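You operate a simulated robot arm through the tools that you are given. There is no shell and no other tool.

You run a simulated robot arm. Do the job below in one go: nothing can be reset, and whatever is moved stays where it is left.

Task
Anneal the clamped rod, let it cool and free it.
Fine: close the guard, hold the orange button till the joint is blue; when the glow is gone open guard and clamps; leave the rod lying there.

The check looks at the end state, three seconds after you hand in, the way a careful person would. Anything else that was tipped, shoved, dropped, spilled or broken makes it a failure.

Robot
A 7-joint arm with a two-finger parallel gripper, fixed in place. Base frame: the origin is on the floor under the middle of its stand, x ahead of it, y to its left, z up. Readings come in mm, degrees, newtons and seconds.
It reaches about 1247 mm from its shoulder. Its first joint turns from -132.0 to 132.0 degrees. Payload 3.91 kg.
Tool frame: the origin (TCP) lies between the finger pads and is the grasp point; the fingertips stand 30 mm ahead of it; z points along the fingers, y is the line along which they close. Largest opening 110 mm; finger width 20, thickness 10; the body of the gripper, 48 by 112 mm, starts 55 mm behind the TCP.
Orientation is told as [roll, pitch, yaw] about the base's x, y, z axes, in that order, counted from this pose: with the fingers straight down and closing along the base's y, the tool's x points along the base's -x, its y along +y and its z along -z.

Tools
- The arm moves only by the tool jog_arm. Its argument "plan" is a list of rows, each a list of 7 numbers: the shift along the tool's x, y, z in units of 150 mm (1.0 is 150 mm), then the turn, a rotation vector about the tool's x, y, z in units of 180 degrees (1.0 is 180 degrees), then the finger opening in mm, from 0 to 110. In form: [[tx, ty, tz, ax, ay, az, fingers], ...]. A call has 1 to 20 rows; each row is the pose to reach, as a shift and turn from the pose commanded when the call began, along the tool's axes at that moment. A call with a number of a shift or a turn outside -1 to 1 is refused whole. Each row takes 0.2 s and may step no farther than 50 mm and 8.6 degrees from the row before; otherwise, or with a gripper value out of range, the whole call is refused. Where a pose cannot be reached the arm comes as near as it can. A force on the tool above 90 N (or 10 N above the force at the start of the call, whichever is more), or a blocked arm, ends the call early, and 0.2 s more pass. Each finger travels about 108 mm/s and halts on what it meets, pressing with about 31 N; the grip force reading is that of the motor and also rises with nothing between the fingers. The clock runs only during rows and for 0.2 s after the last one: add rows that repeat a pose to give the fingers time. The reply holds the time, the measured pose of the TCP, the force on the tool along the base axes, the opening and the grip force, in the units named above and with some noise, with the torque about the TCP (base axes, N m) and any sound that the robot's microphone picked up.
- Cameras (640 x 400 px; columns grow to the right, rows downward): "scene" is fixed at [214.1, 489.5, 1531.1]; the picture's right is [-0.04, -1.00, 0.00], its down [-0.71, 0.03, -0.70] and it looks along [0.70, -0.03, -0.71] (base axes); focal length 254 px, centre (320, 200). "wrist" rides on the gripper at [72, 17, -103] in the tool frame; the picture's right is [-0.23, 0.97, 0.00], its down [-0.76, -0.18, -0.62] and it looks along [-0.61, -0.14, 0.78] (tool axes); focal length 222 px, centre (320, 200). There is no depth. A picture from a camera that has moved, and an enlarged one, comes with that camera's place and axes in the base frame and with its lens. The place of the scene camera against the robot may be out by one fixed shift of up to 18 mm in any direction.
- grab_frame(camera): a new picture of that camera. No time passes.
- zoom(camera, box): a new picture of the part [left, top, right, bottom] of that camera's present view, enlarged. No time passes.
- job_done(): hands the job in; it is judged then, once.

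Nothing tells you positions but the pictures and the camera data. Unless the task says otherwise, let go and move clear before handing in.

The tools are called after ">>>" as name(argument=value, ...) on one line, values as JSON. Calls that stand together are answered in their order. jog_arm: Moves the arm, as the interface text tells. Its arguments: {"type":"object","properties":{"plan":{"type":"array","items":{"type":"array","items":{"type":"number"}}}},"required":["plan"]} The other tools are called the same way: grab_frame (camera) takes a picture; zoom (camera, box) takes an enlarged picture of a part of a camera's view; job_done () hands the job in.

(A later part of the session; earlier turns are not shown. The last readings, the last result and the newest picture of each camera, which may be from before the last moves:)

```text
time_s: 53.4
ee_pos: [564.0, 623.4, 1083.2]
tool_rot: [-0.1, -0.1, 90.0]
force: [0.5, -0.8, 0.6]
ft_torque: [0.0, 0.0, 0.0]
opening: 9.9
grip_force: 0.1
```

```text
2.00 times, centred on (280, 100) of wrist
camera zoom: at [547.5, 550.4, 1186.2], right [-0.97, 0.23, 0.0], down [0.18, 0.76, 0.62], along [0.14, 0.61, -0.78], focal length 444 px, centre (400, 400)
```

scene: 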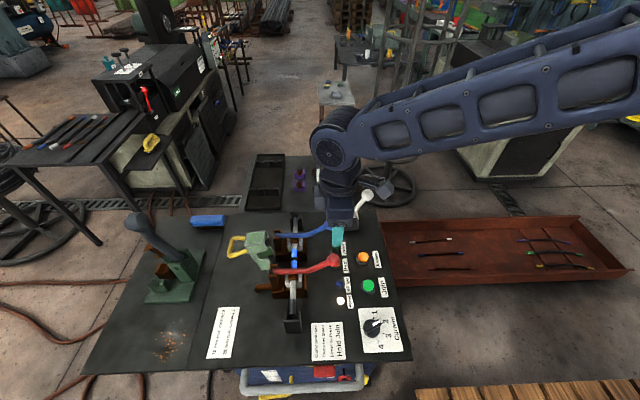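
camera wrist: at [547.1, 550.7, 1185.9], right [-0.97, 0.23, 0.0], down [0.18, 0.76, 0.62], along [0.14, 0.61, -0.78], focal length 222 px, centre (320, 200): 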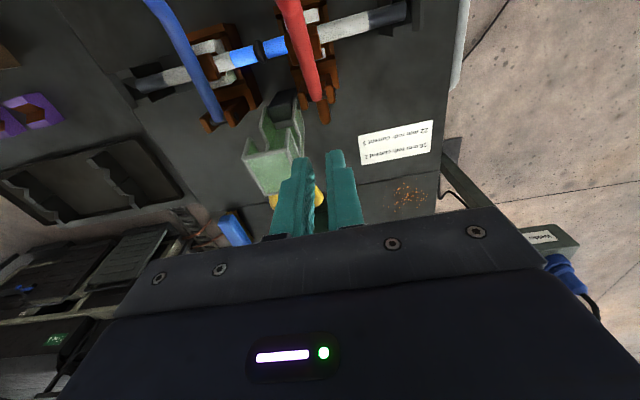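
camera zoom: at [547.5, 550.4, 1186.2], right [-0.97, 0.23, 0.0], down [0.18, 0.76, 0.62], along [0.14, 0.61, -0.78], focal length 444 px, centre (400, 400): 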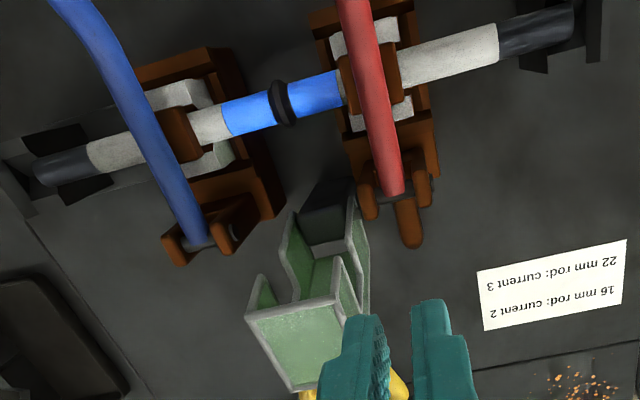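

The red lever has fallen back closed by its own weight, so it must be carried past vertical, and the ball must not roll in the fingers. I'll regrip it with the tool tilted so that it can turn together with the lever; first back off to the right, above it.

>>> jog_arm(plan=[[0, 0, -0.15, 0, 0, 0, 10], [0.2, 0, -0.31, 0, 0, 0, 30], [0.45, 0, -0.31, 0, 0, 0, 60], [0.7, 0, -0.31, 0, 0, 0, 60], [0.9, 0, -0.31, 0, 0, 0, 60]])

>>> jog_arm(plan=[[0.15, 0, 0, 0, 0, 0, 60], [0.3, 0, 0, 0, -0.0444, 0, 60], [0.45, 0, 0, 0, -0.0889, 0, 60], [0.6, 0, 0, 0, -0.1333, 0, 60], [0.75, 0, 0, 0, -0.1778, 0, 60], [0.75, 0, 0, 0, -0.2222, 0, 60]])

>>> grab_frame(camera="wrist")

>>> grab_frame(camera="scene")

```text
time_s: 54.6
ee_pos: [564.5, 487.7, 1130.8]
tool_rot: [0.1, 0.0, 90.0]
force: [0.1, 1.2, -0.2]
ft_torque: [-0.04, -0.02, 0.0]
opening: 59.9
grip_force: 0.0
```

```text
time_s: 56.0
ee_pos: [564.9, 374.8, 1131.4]
tool_rot: [-0.1, -40.0, 90.0]
force: [-0.6, -0.3, -0.2]
ft_torque: [-0.04, 0.01, -0.01]
opening: 60.1
grip_force: 0.1
```

```text
taken
camera wrist: at [547.1, 253.3, 1161.6], right [-0.97, 0.17, 0.15], down [0.18, 0.18, 0.97], along [0.14, 0.97, -0.21], focal length 222 px, centre (320, 200)
```

wrist: 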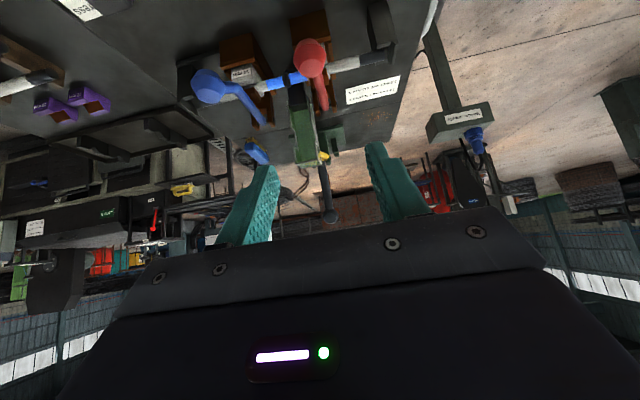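

```text
taken
```

scene: 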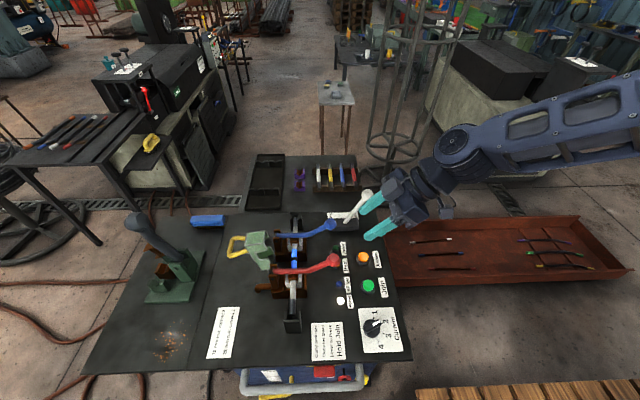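

The tool is tilted 40° toward the lever, and the red ball shows again at about (563, 452, 966). I'll approach along the finger direction with the fingers open.

>>> jog_arm(plan=[[0.135, 0, 0.213, 0, 0, 0, 60], [0.27, 0, 0.426, 0, 0, 0, 60]])

>>> jog_arm(plan=[[0.01, 0, 0.25, 0, 0, 0, 60], [0.025, 0, 0.5, 0, 0, 0, 60], [0.039, 0, 0.65, 0, 0, 0, 60]])

>>> grab_frame(camera="wrist")

>>> zoom(camera="scene", box=[270, 200, 398, 290])

```text
time_s: 56.6
ee_pos: [563.6, 385.5, 1055.7]
tool_rot: [0.0, -40.0, 90.1]
force: [-0.3, -0.4, 0.5]
ft_torque: [-0.04, -0.04, -0.04]
opening: 59.9
grip_force: 0.0
```

```text
time_s: 57.4
ee_pos: [564.1, 442.0, 976.1]
tool_rot: [-0.1, -40.0, 90.1]
force: [0.6, 0.5, -1.0]
ft_torque: [-0.03, 0.0, 0.04]
opening: 59.8
grip_force: 0.1
```

```text
taken
camera wrist: at [546.8, 321.0, 1007.7], right [-0.97, 0.17, 0.15], down [0.18, 0.18, 0.97], along [0.14, 0.97, -0.21], focal length 222 px, centre (320, 200)
```

wrist: 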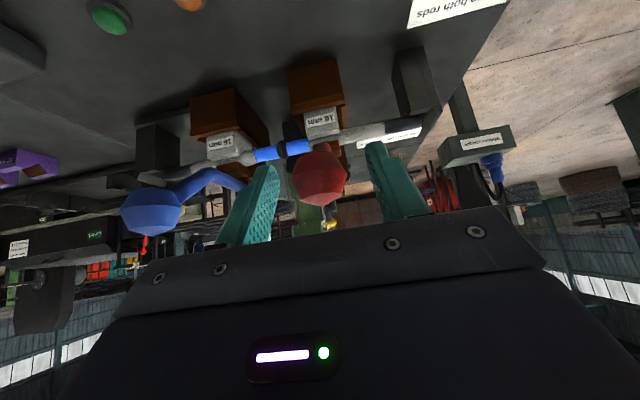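

```text
4.44 times, centred on (334, 245) of scene
camera zoom: at [214.1, 489.5, 1531.1], right [-0.04, -1.0, 0.0], down [-0.71, 0.03, -0.7], along [0.7, -0.03, -0.71], focal length 1129 px, centre (258, 0)
```

zoom: 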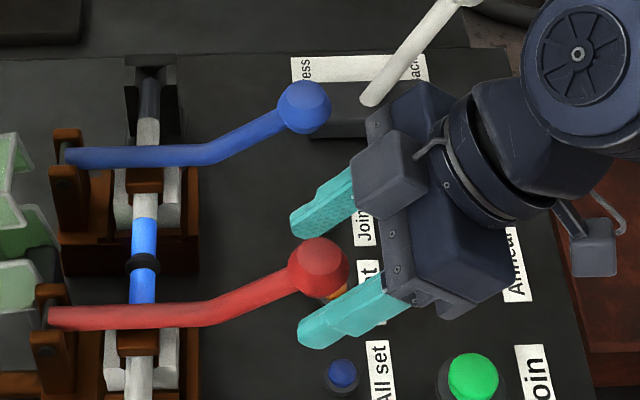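

The ball is between the fingers, 15 mm short of the grasp point. I'll go in and close.

>>> jog_arm(plan=[[0, 0, 0.06, 0, 0, 0, 60], [0.005, 0, 0.11, 0, 0, 0, 60], [0.005, 0, 0.11, 0, 0, 0, 30], [0.005, 0, 0.11, 0, 0, 0, 5], [0.005, 0, 0.11, 0, 0, 0, 5]])

>>> grab_frame(camera="wrist")

```text
time_s: 58.6
ee_pos: [565.0, 452.4, 963.2]
tool_rot: [0.0, -40.0, 89.9]
force: [6.4, 5.5, 0.7]
ft_torque: [0.18, -0.03, 0.02]
opening: 35.5
grip_force: 31.5
```

```text
taken
camera wrist: at [547.9, 331.3, 994.9], right [-0.97, 0.17, 0.15], down [0.18, 0.18, 0.97], along [0.14, 0.97, -0.21], focal length 222 px, centre (320, 200)
```

wrist: 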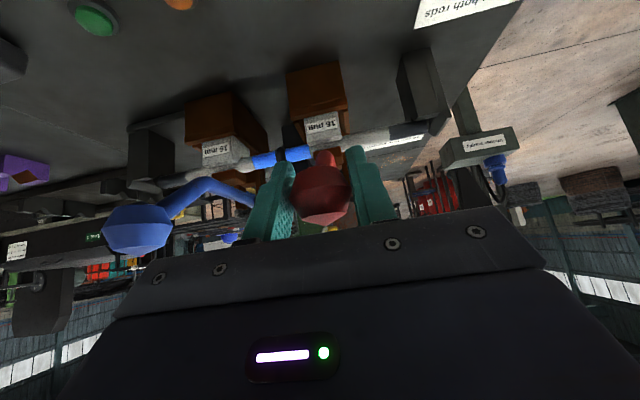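

The ball is firmly held at the grasp point. Now I'll raise the lever 40° with the tool turning along with it.

>>> jog_arm(plan=[[-0.0636, 0, -0.0406, 0, 0.0222, 0, 5], [-0.1292, 0, -0.0761, 0, 0.0444, 0, 5], [-0.1975, 0, -0.1067, 0, 0.0667, 0, 5], [-0.2671, 0, -0.1327, 0, 0.0889, 0, 5], [-0.339, 0, -0.1541, 0, 0.1111, 0, 5], [-0.4115, 0, -0.1699, 0, 0.1333, 0, 5], [-0.4853, 0, -0.1811, 0, 0.1556, 0, 5], [-0.56, 0, -0.1871, 0, 0.1778, 0, 5], [-0.6347, 0, -0.1871, 0, 0.2, 0, 5], [-0.709, 0, -0.1822, 0, 0.2222, 0, 5]])

>>> grab_frame(camera="wrist")

>>> zoom(camera="scene", box=[250, 200, 362, 300])

```text
time_s: 60.8
ee_pos: [565.1, 515.2, 1053.4]
tool_rot: [0.0, 0.0, 90.0]
force: [5.6, -8.3, 14.7]
ft_torque: [0.32, 0.05, 0.15]
opening: 35.6
grip_force: 31.0
```

```text
taken
camera wrist: at [547.9, 444.5, 1156.0], right [-0.97, 0.23, 0.0], down [0.18, 0.76, 0.62], along [0.14, 0.61, -0.78], focal length 222 px, centre (320, 200)
```

wrist: 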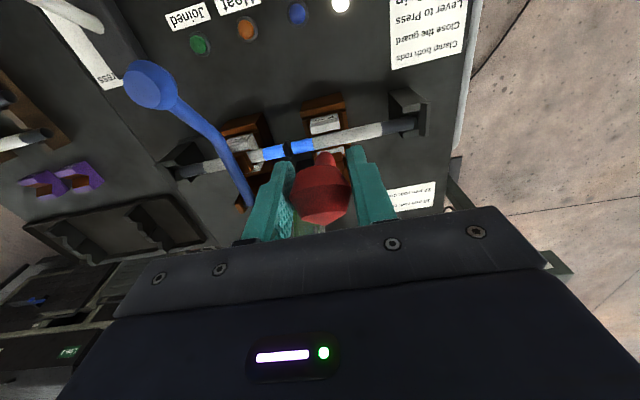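

```text
4.00 times, centred on (306, 250) of scene
camera zoom: at [214.1, 489.5, 1531.1], right [-0.04, -1.0, 0.0], down [-0.71, 0.03, -0.7], along [0.7, -0.03, -0.71], focal length 1016 px, centre (376, 0)
```

zoom: 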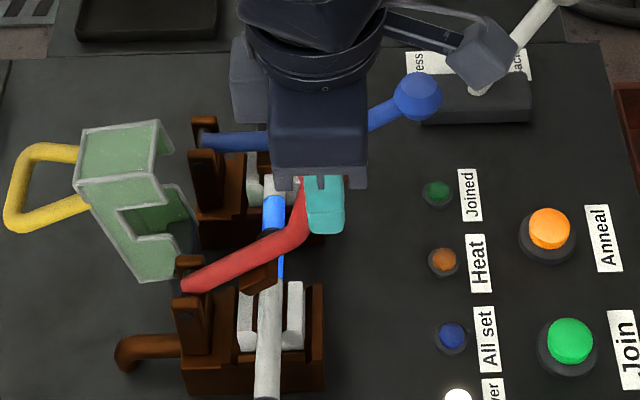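

No slip this time; the ball stays at the grasp point with moderate force. I'll go on another 28° with a slightly larger arc.

>>> jog_arm(plan=[[-0.062, 0, -0.057, 0, 0.0222, 0, 5], [-0.129, 0, -0.095, 0, 0.0444, 0, 5], [-0.199, 0, -0.128, 0, 0.0667, 0, 5], [-0.27, 0, -0.156, 0, 0.0889, 0, 5], [-0.343, 0, -0.179, 0, 0.1111, 0, 5], [-0.418, 0, -0.197, 0, 0.1333, 0, 5], [-0.493, 0, -0.209, 0, 0.1556, 0, 5]])

>>> grab_frame(camera="wrist")

>>> zoom(camera="scene", box=[250, 200, 362, 300])

```text
time_s: 62.4
ee_pos: [564.2, 591.7, 1084.5]
tool_rot: [0.0, 28.0, 90.0]
force: [8.0, 3.0, -0.2]
ft_torque: [0.24, 0.06, -0.03]
opening: 35.4
grip_force: 30.7
```

```text
taken
camera wrist: at [547.9, 576.5, 1208.3], right [-0.97, 0.2, -0.11], down [0.18, 0.97, 0.19], along [0.14, 0.17, -0.98], focal length 222 px, centre (320, 200)
```

wrist: 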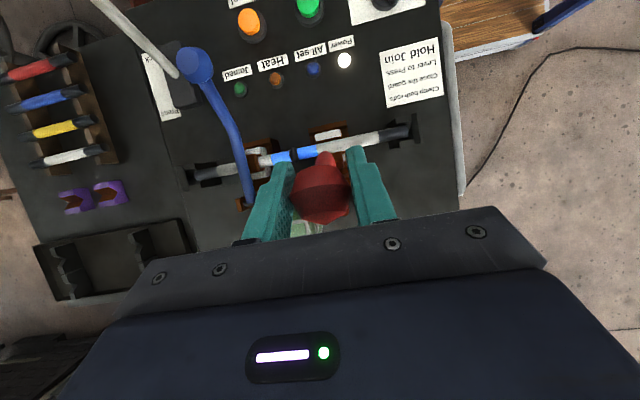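

```text
4.00 times, centred on (306, 250) of scene
camera zoom: at [214.1, 489.5, 1531.1], right [-0.04, -1.0, 0.0], down [-0.71, 0.03, -0.7], along [0.7, -0.03, -0.71], focal length 1016 px, centre (376, 0)
```

zoom: 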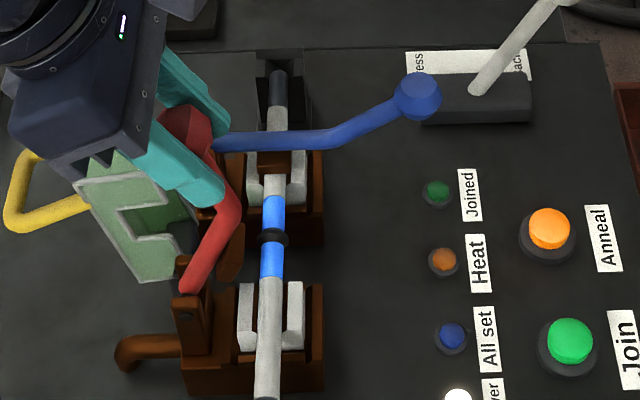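

Almost upright with hardly any force. I'll continue in small steps over the top and watch for a stop.

>>> jog_arm(plan=[[-0.032, 0, -0.0212, 0, 0.0111, 0, 5], [-0.0643, 0, -0.0425, 0, 0.0222, 0, 5], [-0.0977, 0, -0.0613, 0, 0.0333, 0, 5], [-0.131, 0, -0.0802, 0, 0.0444, 0, 5]])

>>> grab_frame(camera="wrist")

>>> zoom(camera="scene", box=[230, 200, 342, 300])

```text
time_s: 63.4
ee_pos: [565.9, 614.4, 1085.9]
tool_rot: [0.0, 36.0, 90.0]
force: [7.0, -0.2, 0.1]
ft_torque: [-0.05, -0.01, -0.01]
opening: 35.2
grip_force: 30.7
```

```text
taken
camera wrist: at [547.8, 616.5, 1210.7], right [-0.97, 0.18, -0.13], down [0.18, 0.98, 0.06], along [0.14, 0.03, -0.99], focal length 222 px, centre (320, 200)
```

wrist: 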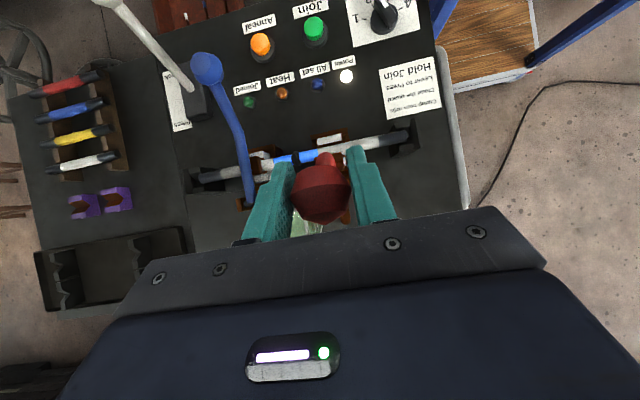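

```text
4.00 times, centred on (286, 250) of scene
camera zoom: at [214.1, 489.5, 1531.1], right [-0.04, -1.0, 0.0], down [-0.71, 0.03, -0.7], along [0.7, -0.03, -0.71], focal length 1016 px, centre (456, 0)
```

zoom: 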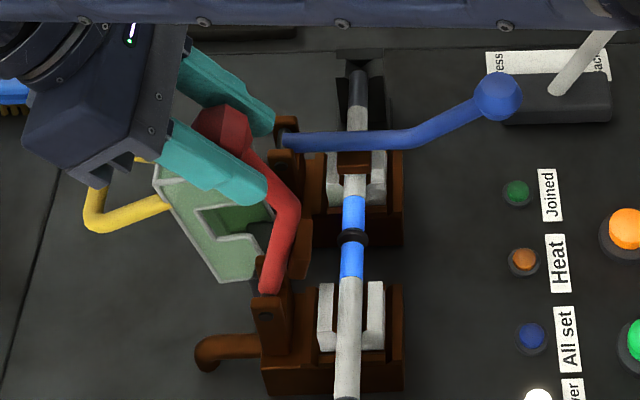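

The ball is at the very top now and nearly balanced. Further over, in 2° steps.

>>> jog_arm(plan=[[-0.032, 0, -0.0212, 0, 0.0111, 0, 5], [-0.064, 0, -0.0424, 0, 0.0222, 0, 5], [-0.0978, 0, -0.0612, 0, 0.0333, 0, 5], [-0.1315, 0, -0.0799, 0, 0.0444, 0, 5]])

>>> grab_frame(camera="wrist")

>>> zoom(camera="scene", box=[230, 200, 342, 300])

```text
time_s: 64.4
ee_pos: [564.1, 636.0, 1083.7]
tool_rot: [0.0, 43.9, 90.0]
force: [5.7, 0.5, 0.2]
ft_torque: [-0.03, -0.01, -0.11]
opening: 35.4
grip_force: 31.2
```

```text
taken
camera wrist: at [547.9, 656.9, 1207.4], right [-0.97, 0.16, -0.16], down [0.18, 0.98, -0.08], along [0.14, -0.11, -0.98], focal length 222 px, centre (320, 200)
```

wrist: 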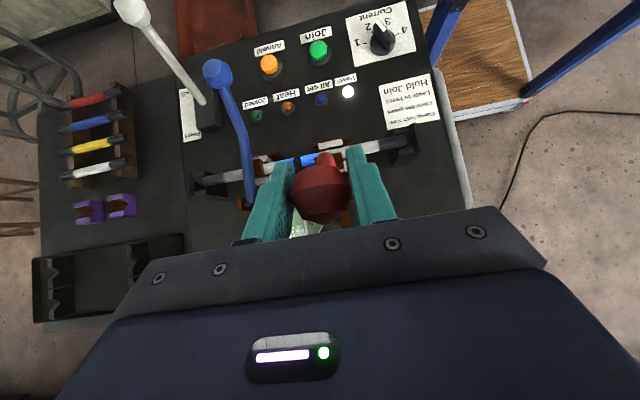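

```text
4.00 times, centred on (286, 250) of scene
camera zoom: at [214.1, 489.5, 1531.1], right [-0.04, -1.0, 0.0], down [-0.71, 0.03, -0.7], along [0.7, -0.03, -0.71], focal length 1016 px, centre (456, 0)
```

zoom: 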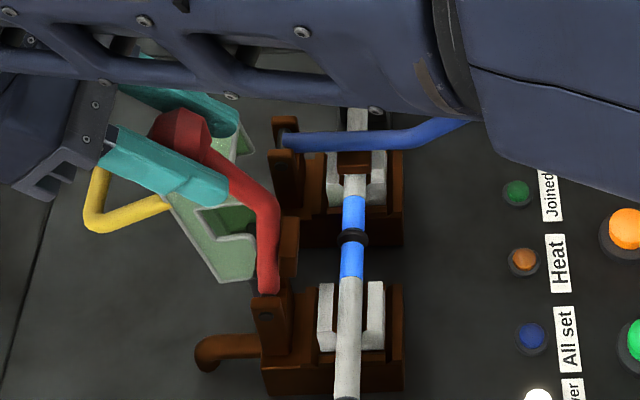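

Past vertical and still moving freely. On to further 8°.

>>> jog_arm(plan=[[-0.032, 0, -0.0212, 0, 0.0111, 0, 5], [-0.0639, 0, -0.0423, 0, 0.0222, 0, 5], [-0.0973, 0, -0.061, 0, 0.0333, 0, 5], [-0.1306, 0, -0.0798, 0, 0.0444, 0, 5]])

>>> grab_frame(camera="wrist")

>>> grab_frame(camera="scene")

```text
time_s: 65.4
ee_pos: [566.1, 642.3, 1081.3]
tool_rot: [0.1, 46.0, 90.0]
force: [1.0, 0.8, 0.0]
ft_torque: [0.0, 0.04, 0.01]
opening: 35.4
grip_force: 31.1
out of reach, approached as far as the arm can: row 2, 3, 4
```

```text
taken
camera wrist: at [547.9, 667.0, 1205.2], right [-0.97, 0.16, -0.16], down [0.18, 0.98, -0.11], along [0.14, -0.14, -0.98], focal length 222 px, centre (320, 200)
```

wrist: 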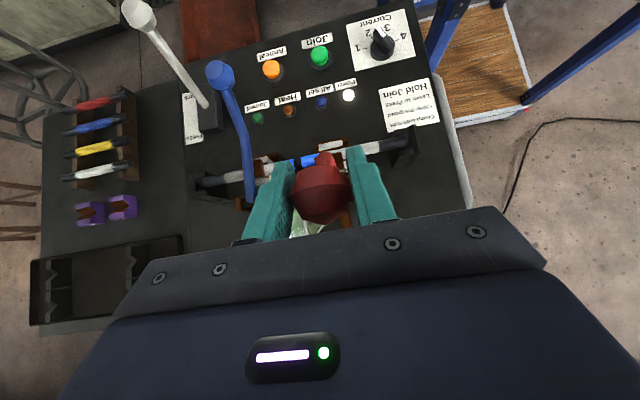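

```text
taken
```

scene: 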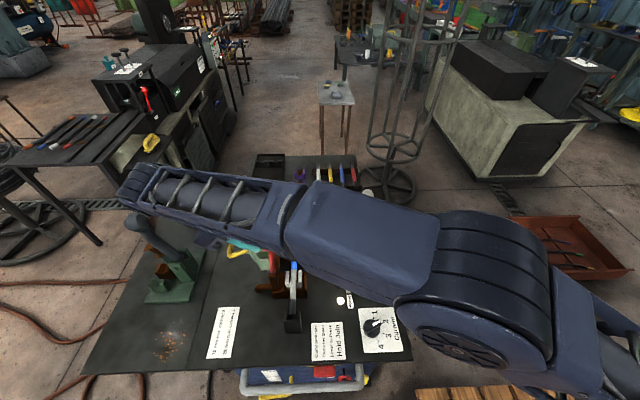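

The arm ran out of reach at this tilt; the lever is about 10° past vertical and balanced. I'll tilt the tool back a little to regain reach, keeping the ball held.

>>> jog_arm(plan=[[0, 0, 0, 0, -0.0222, 0, 5], [0, 0, 0, 0, -0.0444, 0, 5]])

>>> grab_frame(camera="wrist")

```text
time_s: 66.0
ee_pos: [564.8, 642.3, 1082.4]
tool_rot: [0.1, 38.0, 90.0]
force: [-3.6, -5.8, -1.1]
ft_torque: [-0.84, -0.07, 0.07]
opening: 35.6
grip_force: 30.7
```

```text
taken
camera wrist: at [548.0, 649.3, 1207.4], right [-0.97, 0.18, -0.14], down [0.18, 0.98, 0.02], along [0.14, 0.0, -0.99], focal length 222 px, centre (320, 200)
```

wrist: 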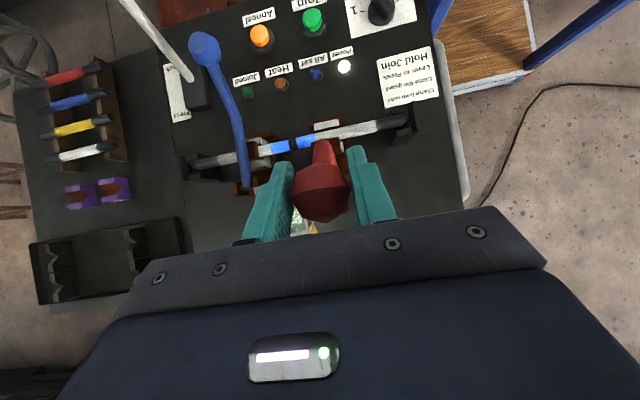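

The ball is still held at about (565, 642, 1082). I'll bring it further over in small steps with the tool slowly righting itself.

>>> jog_arm(plan=[[-0.034, 0, -0.019, 0, -0.0111, 0, 5], [-0.0693, 0, -0.0347, 0, -0.0222, 0, 5], [-0.1048, 0, -0.0489, 0, -0.0333, 0, 5], [-0.141, 0, -0.062, 0, -0.0444, 0, 5]])

>>> grab_frame(camera="wrist")

>>> zoom(camera="scene", box=[210, 200, 322, 300])

```text
time_s: 67.0
ee_pos: [565.4, 665.4, 1077.7]
tool_rot: [-0.1, 30.0, 90.0]
force: [-6.2, -5.4, 0.9]
ft_torque: [-0.91, 0.06, -0.02]
opening: 35.4
grip_force: 30.6
```

```text
taken
camera wrist: at [548.0, 654.4, 1202.5], right [-0.97, 0.2, -0.11], down [0.18, 0.97, 0.16], along [0.14, 0.13, -0.98], focal length 222 px, centre (320, 200)
```

wrist: 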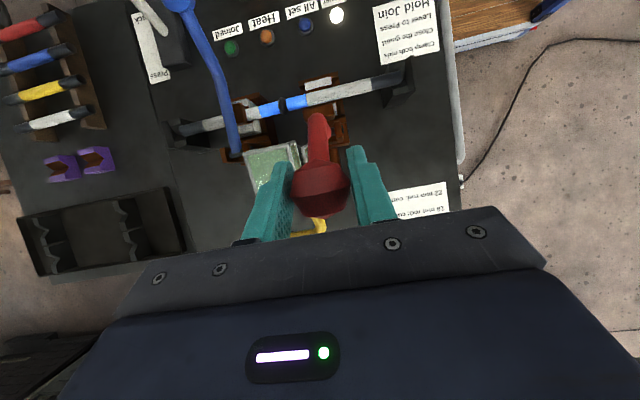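

```text
4.00 times, centred on (266, 250) of scene
camera zoom: at [214.1, 489.5, 1531.1], right [-0.04, -1.0, 0.0], down [-0.71, 0.03, -0.7], along [0.7, -0.03, -0.71], focal length 1016 px, centre (536, 0)
```

zoom: 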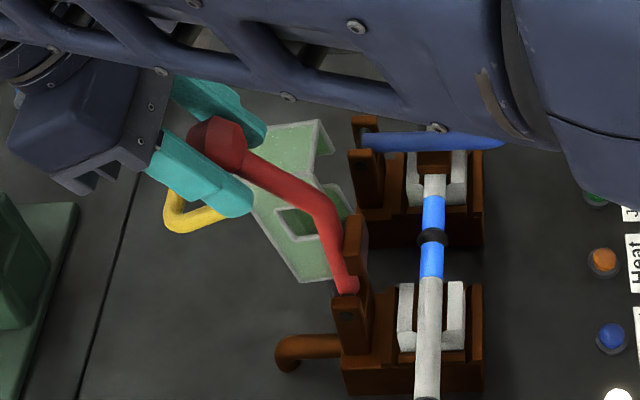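

Well past vertical with no stop yet. A little further so it will surely lie on the open side.

>>> jog_arm(plan=[[-0.0368, 0, -0.0043, 0, -0.0111, 0, 5], [-0.075, 0, -0.0102, 0, -0.0222, 0, 5], [-0.113, 0, -0.0137, 0, -0.0333, 0, 5], [-0.1513, 0, -0.0165, 0, -0.0444, 0, 5], [-0.19, 0, -0.018, 0, -0.0555, 0, 5]])

>>> grab_frame(camera="wrist")

>>> zoom(camera="scene", box=[210, 200, 322, 300])

```text
time_s: 68.2
ee_pos: [566.1, 689.4, 1067.6]
tool_rot: [0.0, 19.9, 90.0]
force: [-2.2, -2.1, 3.9]
ft_torque: [-0.87, -0.01, -0.04]
opening: 34.9
grip_force: 31.0
```

```text
taken
camera wrist: at [547.8, 658.7, 1186.9], right [-0.97, 0.21, -0.08], down [0.18, 0.93, 0.33], along [0.14, 0.3, -0.94], focal length 222 px, centre (320, 200)
```

wrist: 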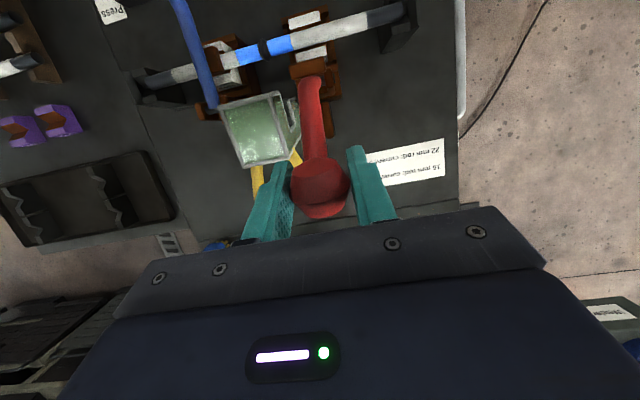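

```text
4.00 times, centred on (266, 250) of scene
camera zoom: at [214.1, 489.5, 1531.1], right [-0.04, -1.0, 0.0], down [-0.71, 0.03, -0.7], along [0.7, -0.03, -0.71], focal length 1016 px, centre (536, 0)
```

zoom: 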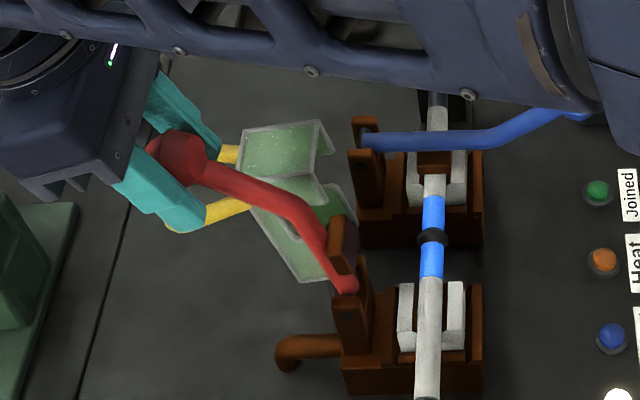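

Still free at about 28° past vertical. I'd rather set it down on its stop than let it drop, so I'll go on gently and watch the force.

>>> jog_arm(plan=[[-0.026, 0, 0.007, 0, 0, 0, 5], [-0.052, 0, 0.0138, 0, 0, 0, 5], [-0.08, 0, 0.02, 0, 0, 0, 5], [-0.108, 0, 0.026, 0, 0, 0, 5]])

>>> grab_frame(camera="wrist")

>>> zoom(camera="scene", box=[210, 200, 322, 300])

```text
time_s: 69.2
ee_pos: [566.2, 704.3, 1058.1]
tool_rot: [0.1, 20.0, 90.0]
force: [-7.7, -19.7, 17.5]
ft_torque: [-0.1, 0.03, -0.01]
opening: 35.1
grip_force: 31.0
```

```text
taken
camera wrist: at [547.9, 671.7, 1178.0], right [-0.97, 0.21, -0.08], down [0.18, 0.93, 0.32], along [0.14, 0.3, -0.94], focal length 222 px, centre (320, 200)
```

wrist: 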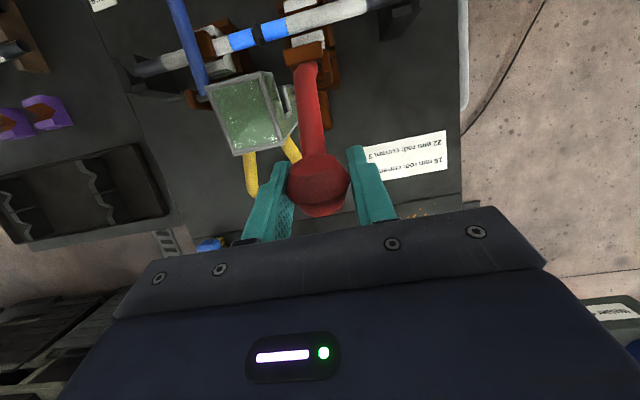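

```text
4.00 times, centred on (266, 250) of scene
camera zoom: at [214.1, 489.5, 1531.1], right [-0.04, -1.0, 0.0], down [-0.71, 0.03, -0.7], along [0.7, -0.03, -0.71], focal length 1016 px, centre (536, 0)
```

zoom: 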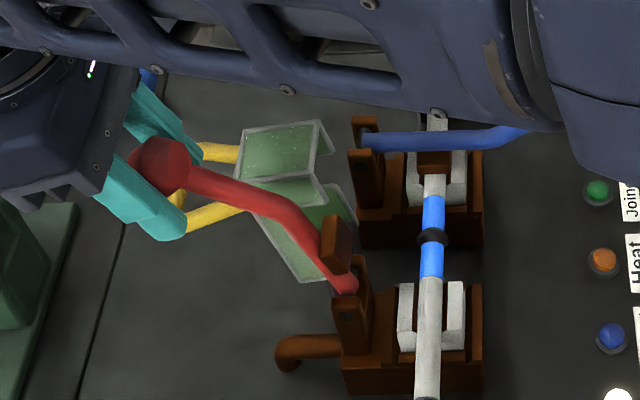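

The force rises against the motion here: the red lever is at its open stop. I'll open the fingers and back away along the tool axis.

>>> jog_arm(plan=[[-0.1, 0, 0.024, 0, 0, 0, 60], [-0.1, 0, 0.024, 0, 0, 0, 62], [-0.1, 0, -0.2, 0, 0, 0, 62], [-0.1, 0, -0.5, 0, 0, 0, 62], [-0.1, 0, -0.8, 0, 0, 0, 62]])

>>> grab_frame(camera="wrist")

>>> zoom(camera="scene", box=[210, 200, 370, 300])

```text
time_s: 70.4
ee_pos: [562.9, 749.8, 1166.4]
tool_rot: [-0.2, 19.8, 90.0]
force: [1.0, -0.6, 0.3]
ft_torque: [0.03, 0.1, -0.03]
opening: 62.3
grip_force: 0.1
out of reach, approached as far as the arm can: row 5
```

```text
taken
camera wrist: at [545.2, 717.8, 1286.3], right [-0.97, 0.21, -0.08], down [0.18, 0.93, 0.33], along [0.14, 0.31, -0.94], focal length 222 px, centre (320, 200)
```

wrist: 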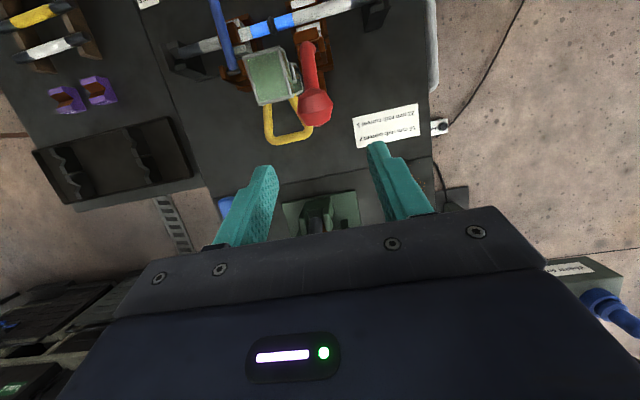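

```text
4.00 times, centred on (290, 250) of scene
camera zoom: at [214.1, 489.5, 1531.1], right [-0.04, -1.0, 0.0], down [-0.71, 0.03, -0.7], along [0.7, -0.03, -0.71], focal length 1016 px, centre (440, 0)
```

zoom: 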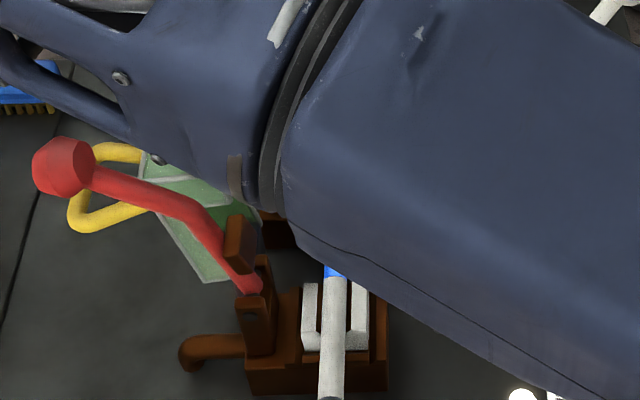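

The red lever now stays open by itself. Next is the blue lever: I'll move back right, well above everything, and tilt the tool 45° toward it as before.

>>> jog_arm(plan=[[0.2, 0, 0.074, 0, -0.0278, 0, 62], [0.4, 0, 0.148, 0, -0.0556, 0, 62], [0.6, 0, 0.222, 0, -0.0833, 0, 62], [0.814, 0, 0.296, 0, -0.1111, 0, 62]])

>>> jog_arm(plan=[[0.25, -0.1, 0, 0, 0, 0, 62], [0.5, -0.2, 0, 0, 0, 0, 62], [0.75, -0.3, 0, 0, 0, 0, 62], [1.0, -0.4, 0, 0, 0, 0, 62]])

>>> jog_arm(plan=[[0.12, -0.07, 0, 0, -0.0417, 0, 62], [0.24, -0.14, 0, 0, -0.0833, 0, 62], [0.36, -0.2, 0, 0, -0.125, 0, 62], [0.48, -0.27, 0, 0, -0.1667, 0, 62], [0.6, -0.34, 0, 0, -0.2083, 0, 62], [0.733, -0.4, 0, 0, -0.25, 0, 62]])

>>> grab_frame(camera="wrist")

>>> grab_frame(camera="scene")

```text
time_s: 71.4
ee_pos: [560.0, 622.7, 1162.7]
tool_rot: [0.0, 0.0, 90.1]
force: [-0.7, 0.9, -0.2]
ft_torque: [-0.01, -0.05, 0.01]
opening: 62.1
grip_force: 0.2
```

```text
time_s: 72.4
ee_pos: [621.7, 472.4, 1165.3]
tool_rot: [0.0, -0.1, 90.1]
force: [-0.2, 0.9, 0.9]
ft_torque: [-0.06, -0.03, 0.01]
opening: 61.9
grip_force: 0.0
```

```text
time_s: 73.8
ee_pos: [680.7, 362.3, 1165.6]
tool_rot: [-0.2, -45.1, 90.0]
force: [-1.6, 0.8, 0.0]
ft_torque: [-0.04, -0.03, -0.02]
opening: 62.1
grip_force: 0.0
```

```text
taken
camera wrist: at [663.3, 238.9, 1185.9], right [-0.97, 0.16, 0.16], down [0.18, 0.1, 0.98], along [0.14, 0.98, -0.12], focal length 222 px, centre (320, 200)
```

wrist: 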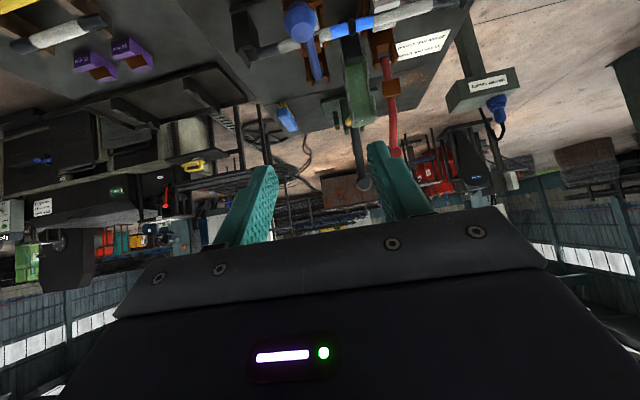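

```text
taken
```

scene: 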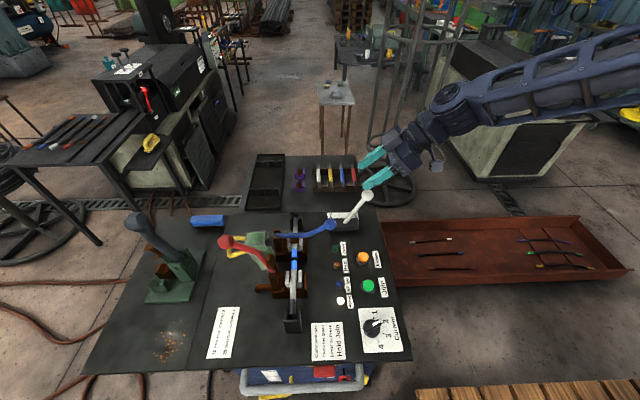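

The red lever lies open on its own. The blue ball is at about (684, 451.5, 967); I'll approach it along the finger direction.

>>> jog_arm(plan=[[0.17, -0.008, 0.21, 0, 0, 0, 62], [0.345, -0.016, 0.42, 0, 0, 0, 62], [0.518, -0.024, 0.628, 0, 0, 0, 62]])

>>> jog_arm(plan=[[0, 0, 0.2, 0, 0, 0, 62], [0, 0, 0.4, 0, 0, 0, 62], [0, 0, 0.58, 0, 0, 0, 62]])

>>> grab_frame(camera="wrist")

>>> zoom(camera="scene", box=[290, 170, 418, 270])

```text
time_s: 74.6
ee_pos: [685.6, 374.0, 1044.0]
tool_rot: [-0.2, -45.0, 90.1]
force: [-0.5, -0.6, 0.6]
ft_torque: [-0.06, -0.06, -0.04]
opening: 61.9
grip_force: 0.0
```

```text
time_s: 75.4
ee_pos: [685.0, 434.0, 982.7]
tool_rot: [0.0, -45.0, 90.0]
force: [-0.4, -0.4, 0.7]
ft_torque: [-0.01, 0.0, -0.04]
opening: 61.9
grip_force: 0.0
```

```text
taken
camera wrist: at [667.6, 310.6, 1002.9], right [-0.97, 0.16, 0.16], down [0.18, 0.1, 0.98], along [0.14, 0.98, -0.12], focal length 222 px, centre (320, 200)
```

wrist: 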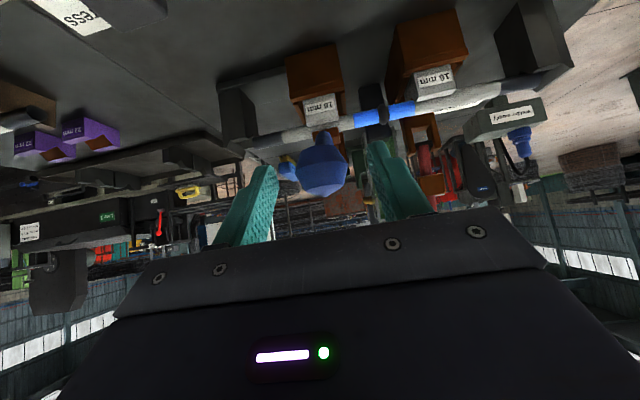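

```text
4.00 times, centred on (354, 220) of scene
camera zoom: at [214.1, 489.5, 1531.1], right [-0.04, -1.0, 0.0], down [-0.71, 0.03, -0.7], along [0.7, -0.03, -0.71], focal length 1016 px, centre (184, 120)
```

zoom: 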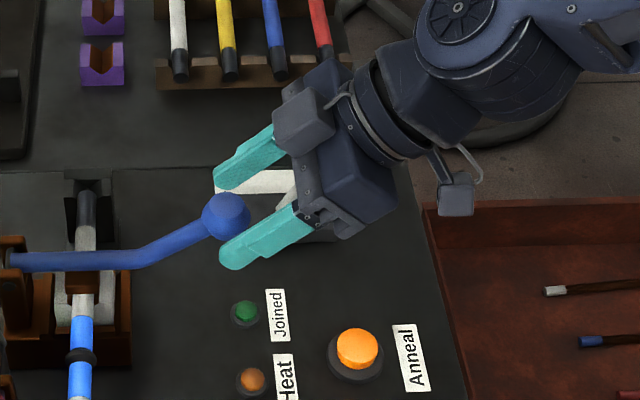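

The blue ball is centred between the fingers, and the white lever is well clear. I'll go in the last 25 mm and close.

>>> jog_arm(plan=[[0.003, 0.005, 0.09, 0, 0, 0, 62], [0.006, 0.005, 0.171, 0, 0, 0, 62], [0.006, 0.005, 0.171, 0, 0, 0, 30], [0.006, 0.005, 0.171, 0, 0, 0, 5], [0.006, 0.005, 0.171, 0, 0, 0, 5]])

>>> grab_frame(camera="wrist")

```text
time_s: 76.6
ee_pos: [684.1, 452.4, 962.9]
tool_rot: [0.0, -45.0, 90.0]
force: [-1.8, 0.3, 0.1]
ft_torque: [0.04, -0.01, -0.04]
opening: 35.0
grip_force: 31.3
```

```text
taken
camera wrist: at [666.9, 328.6, 984.3], right [-0.97, 0.16, 0.16], down [0.18, 0.1, 0.98], along [0.14, 0.98, -0.12], focal length 222 px, centre (320, 200)
```

wrist: 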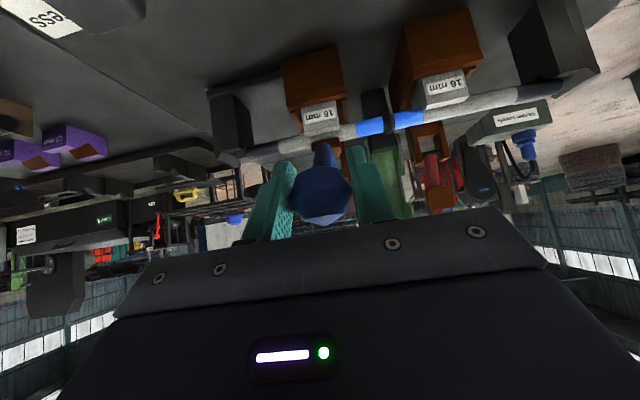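

The blue ball is held right at the grasp point. I'll raise this lever 44° with the tool turning along.

>>> jog_arm(plan=[[-0.0674, 0, -0.0363, 0, 0.0222, 0, 5], [-0.1376, 0, -0.0669, 0, 0.0444, 0, 5], [-0.2088, 0, -0.0929, 0, 0.0667, 0, 5], [-0.2824, 0, -0.1146, 0, 0.0889, 0, 5], [-0.3573, 0, -0.1301, 0, 0.1111, 0, 5], [-0.4327, 0, -0.1405, 0, 0.1333, 0, 5], [-0.5091, 0, -0.1461, 0, 0.1556, 0, 5], [-0.5855, 0, -0.1461, 0, 0.1778, 0, 5], [-0.6619, 0, -0.1405, 0, 0.2, 0, 5], [-0.7373, 0, -0.1301, 0, 0.2222, 0, 5], [-0.8122, 0, -0.1146, 0, 0.2444, 0, 5]])

>>> grab_frame(camera="wrist")

>>> zoom(camera="scene", box=[230, 180, 358, 280])

```text
time_s: 79.0
ee_pos: [684.5, 526.5, 1061.7]
tool_rot: [0.0, -1.0, 90.0]
force: [4.6, 3.1, 0.3]
ft_torque: [0.38, 0.05, 0.14]
opening: 35.3
grip_force: 31.4
```

```text
taken
camera wrist: at [666.9, 453.0, 1162.6], right [-0.97, 0.23, 0.0], down [0.18, 0.75, 0.64], along [0.14, 0.62, -0.77], focal length 222 px, centre (320, 200)
```

wrist: 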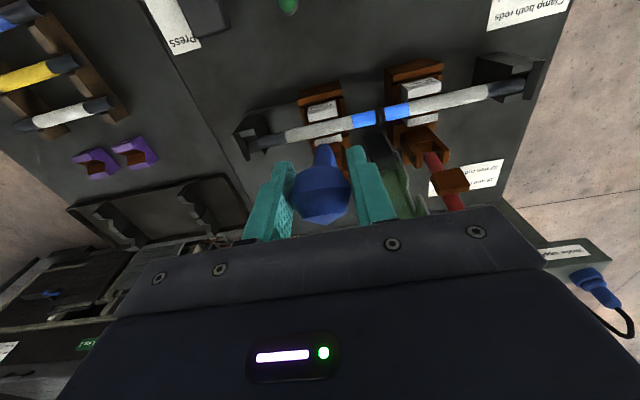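

```text
4.00 times, centred on (294, 230) of scene
camera zoom: at [214.1, 489.5, 1531.1], right [-0.04, -1.0, 0.0], down [-0.71, 0.03, -0.7], along [0.7, -0.03, -0.71], focal length 1016 px, centre (424, 80)
```

zoom: 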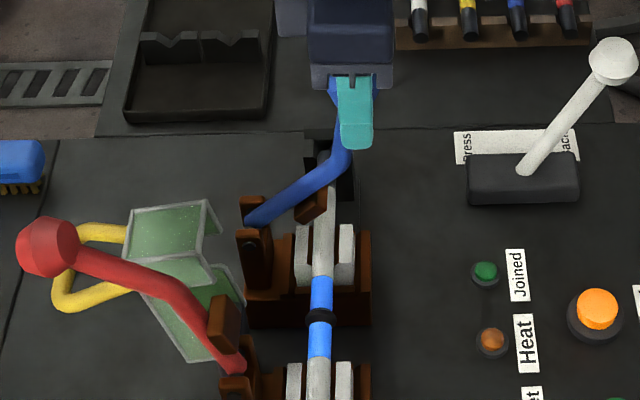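

The blue lever follows with almost no force. Another 24° in the same way.

>>> jog_arm(plan=[[-0.068, 0, -0.0355, 0, 0.0222, 0, 5], [-0.1372, 0, -0.0663, 0, 0.0444, 0, 5], [-0.209, 0, -0.0931, 0, 0.0667, 0, 5], [-0.2827, 0, -0.1138, 0, 0.0889, 0, 5], [-0.3577, 0, -0.1298, 0, 0.1111, 0, 5], [-0.4333, 0, -0.1405, 0, 0.1222, 0, 5]])

>>> grab_frame(camera="wrist")

>>> zoom(camera="scene", box=[230, 180, 358, 280])

```text
time_s: 80.4
ee_pos: [683.8, 591.8, 1083.7]
tool_rot: [0.0, 21.0, 90.0]
force: [11.3, -2.0, -0.1]
ft_torque: [-0.38, 0.0, -0.02]
opening: 35.3
grip_force: 30.7
```

```text
taken
camera wrist: at [666.8, 561.0, 1205.2], right [-0.97, 0.21, -0.08], down [0.18, 0.93, 0.31], along [0.14, 0.29, -0.95], focal length 222 px, centre (320, 200)
```

wrist: 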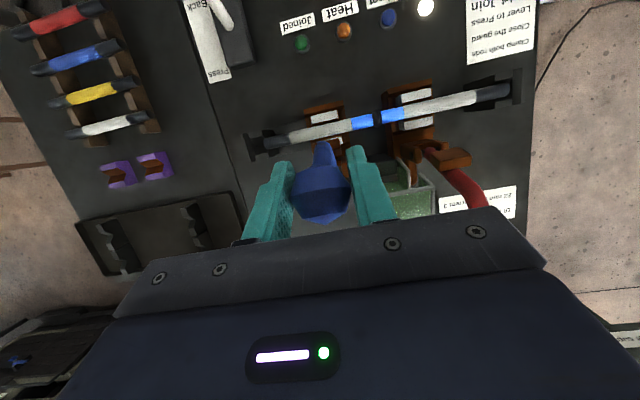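

```text
4.00 times, centred on (294, 230) of scene
camera zoom: at [214.1, 489.5, 1531.1], right [-0.04, -1.0, 0.0], down [-0.71, 0.03, -0.7], along [0.7, -0.03, -0.71], focal length 1016 px, centre (424, 80)
```

zoom: 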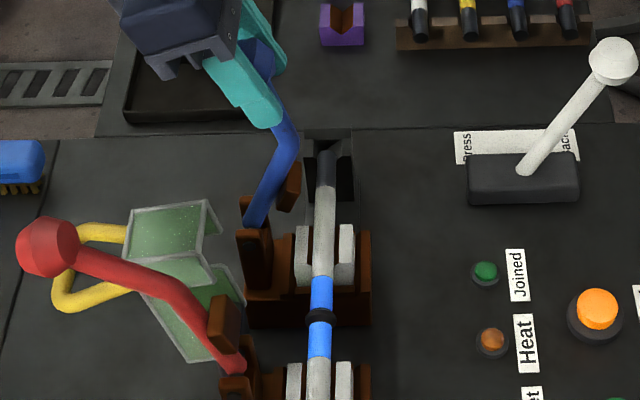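

Near vertical, ball still centred. I'll take it over the top in 2° steps, slowly righting the tool to stay within reach.

>>> jog_arm(plan=[[-0.0343, 0, -0.0168, 0, -0.003, 0, 5], [-0.0686, 0, -0.0335, 0, -0.0056, 0, 5], [-0.104, 0, -0.0479, 0, -0.011, 0, 5], [-0.1397, 0, -0.0622, 0, -0.0167, 0, 5], [-0.176, 0, -0.074, 0, -0.025, 0, 5], [-0.212, 0, -0.0857, 0, -0.0333, 0, 5]])

>>> grab_frame(camera="wrist")

>>> zoom(camera="scene", box=[230, 180, 358, 280])

```text
time_s: 81.8
ee_pos: [683.2, 626.1, 1084.6]
tool_rot: [0.0, 14.9, 90.0]
force: [9.1, -5.6, 0.4]
ft_torque: [-0.92, 0.0, -0.03]
opening: 35.2
grip_force: 30.8
```

```text
taken
camera wrist: at [666.9, 582.9, 1201.8], right [-0.97, 0.22, -0.06], down [0.18, 0.9, 0.4], along [0.14, 0.38, -0.91], focal length 222 px, centre (320, 200)
```

wrist: 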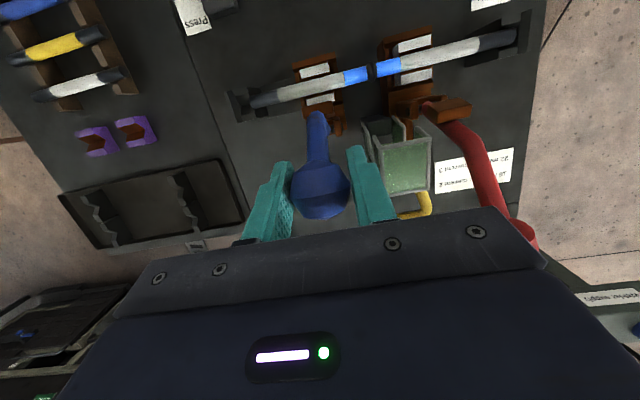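

```text
4.00 times, centred on (294, 230) of scene
camera zoom: at [214.1, 489.5, 1531.1], right [-0.04, -1.0, 0.0], down [-0.71, 0.03, -0.7], along [0.7, -0.03, -0.71], focal length 1016 px, centre (424, 80)
```

zoom: 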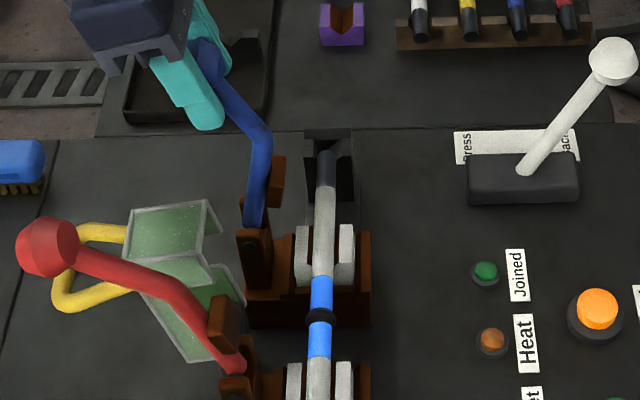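

Just past the top, still centred. On along the arc to the open side.

>>> jog_arm(plan=[[-0.0365, 0, -0.0056, 0, -0.0111, 0, 5], [-0.0758, 0, -0.0107, 0, -0.0167, 0, 5], [-0.1136, 0, -0.0139, 0, -0.0278, 0, 5], [-0.1517, 0, -0.0158, 0, -0.0389, 0, 5], [-0.1902, 0, -0.0165, 0, -0.05, 0, 5], [-0.2284, 0, -0.0157, 0, -0.0611, 0, 5]])

>>> grab_frame(camera="wrist")

>>> zoom(camera="scene", box=[210, 180, 338, 280])

```text
time_s: 83.2
ee_pos: [684.5, 659.7, 1078.1]
tool_rot: [-0.1, 4.1, 90.0]
force: [8.3, -3.6, 4.2]
ft_torque: [-0.89, -0.03, 0.03]
opening: 35.5
grip_force: 30.9
```

```text
taken
camera wrist: at [666.8, 594.8, 1185.2], right [-0.97, 0.23, -0.02], down [0.18, 0.8, 0.57], along [0.14, 0.55, -0.82], focal length 222 px, centre (320, 200)
```

wrist: 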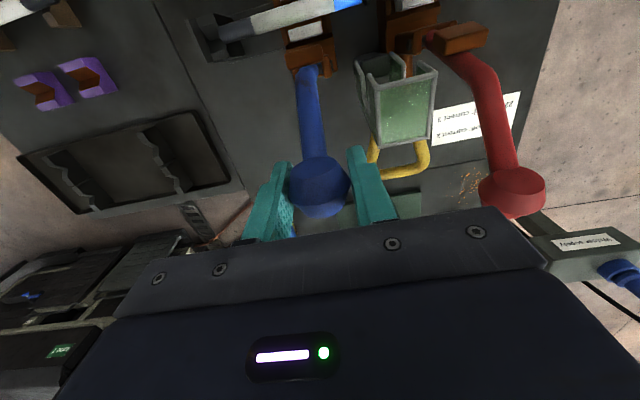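

```text
4.00 times, centred on (274, 230) of scene
camera zoom: at [214.1, 489.5, 1531.1], right [-0.04, -1.0, 0.0], down [-0.71, 0.03, -0.7], along [0.7, -0.03, -0.71], focal length 1016 px, centre (504, 80)
```

zoom: 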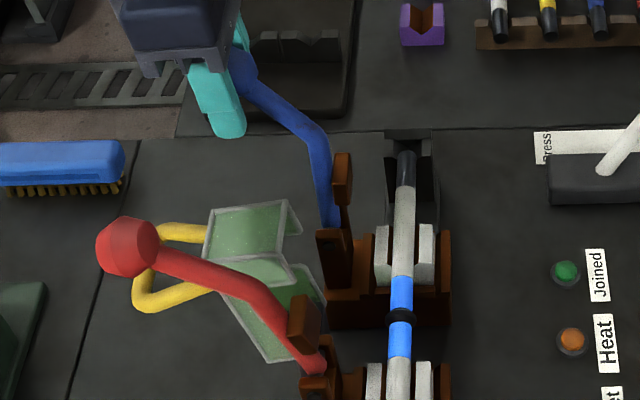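

The lever is now clearly on the open side. I'll bring it on down toward its stop.

>>> jog_arm(plan=[[-0.036, 0, 0.0089, 0, -0.0056, 0, 5], [-0.0722, 0, 0.0197, 0, -0.0111, 0, 5], [-0.1091, 0, 0.0318, 0, -0.0167, 0, 5], [-0.1448, 0, 0.0447, 0, -0.0222, 0, 5], [-0.18, 0, 0.0589, 0, -0.0278, 0, 5], [-0.215, 0, 0.0745, 0, -0.0333, 0, 5]])

>>> grab_frame(camera="wrist")

>>> zoom(camera="scene", box=[210, 180, 338, 280])

```text
time_s: 84.6
ee_pos: [683.8, 690.5, 1065.1]
tool_rot: [0.0, -2.1, 90.0]
force: [11.7, -2.3, 3.6]
ft_torque: [-0.89, 0.0, 0.06]
opening: 35.3
grip_force: 30.7
```

```text
taken
camera wrist: at [666.7, 615.1, 1163.9], right [-0.97, 0.23, 0.01], down [0.18, 0.74, 0.65], along [0.14, 0.63, -0.76], focal length 222 px, centre (320, 200)
```

wrist: 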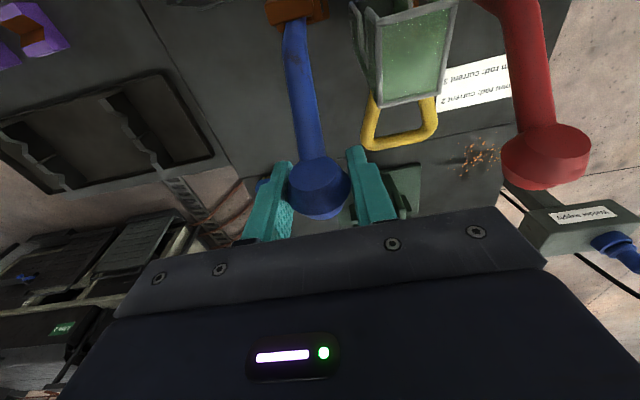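

```text
4.00 times, centred on (274, 230) of scene
camera zoom: at [214.1, 489.5, 1531.1], right [-0.04, -1.0, 0.0], down [-0.71, 0.03, -0.7], along [0.7, -0.03, -0.71], focal length 1016 px, centre (504, 80)
```

zoom: 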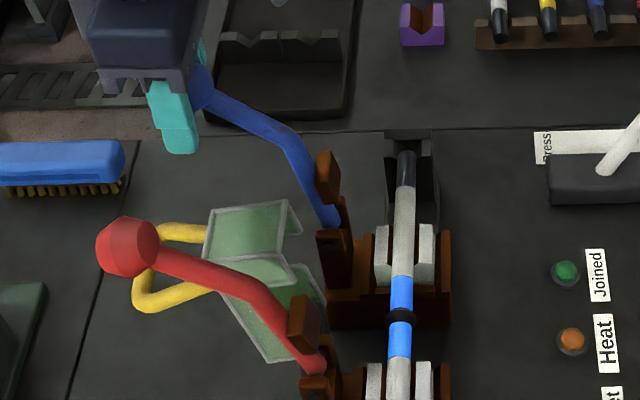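

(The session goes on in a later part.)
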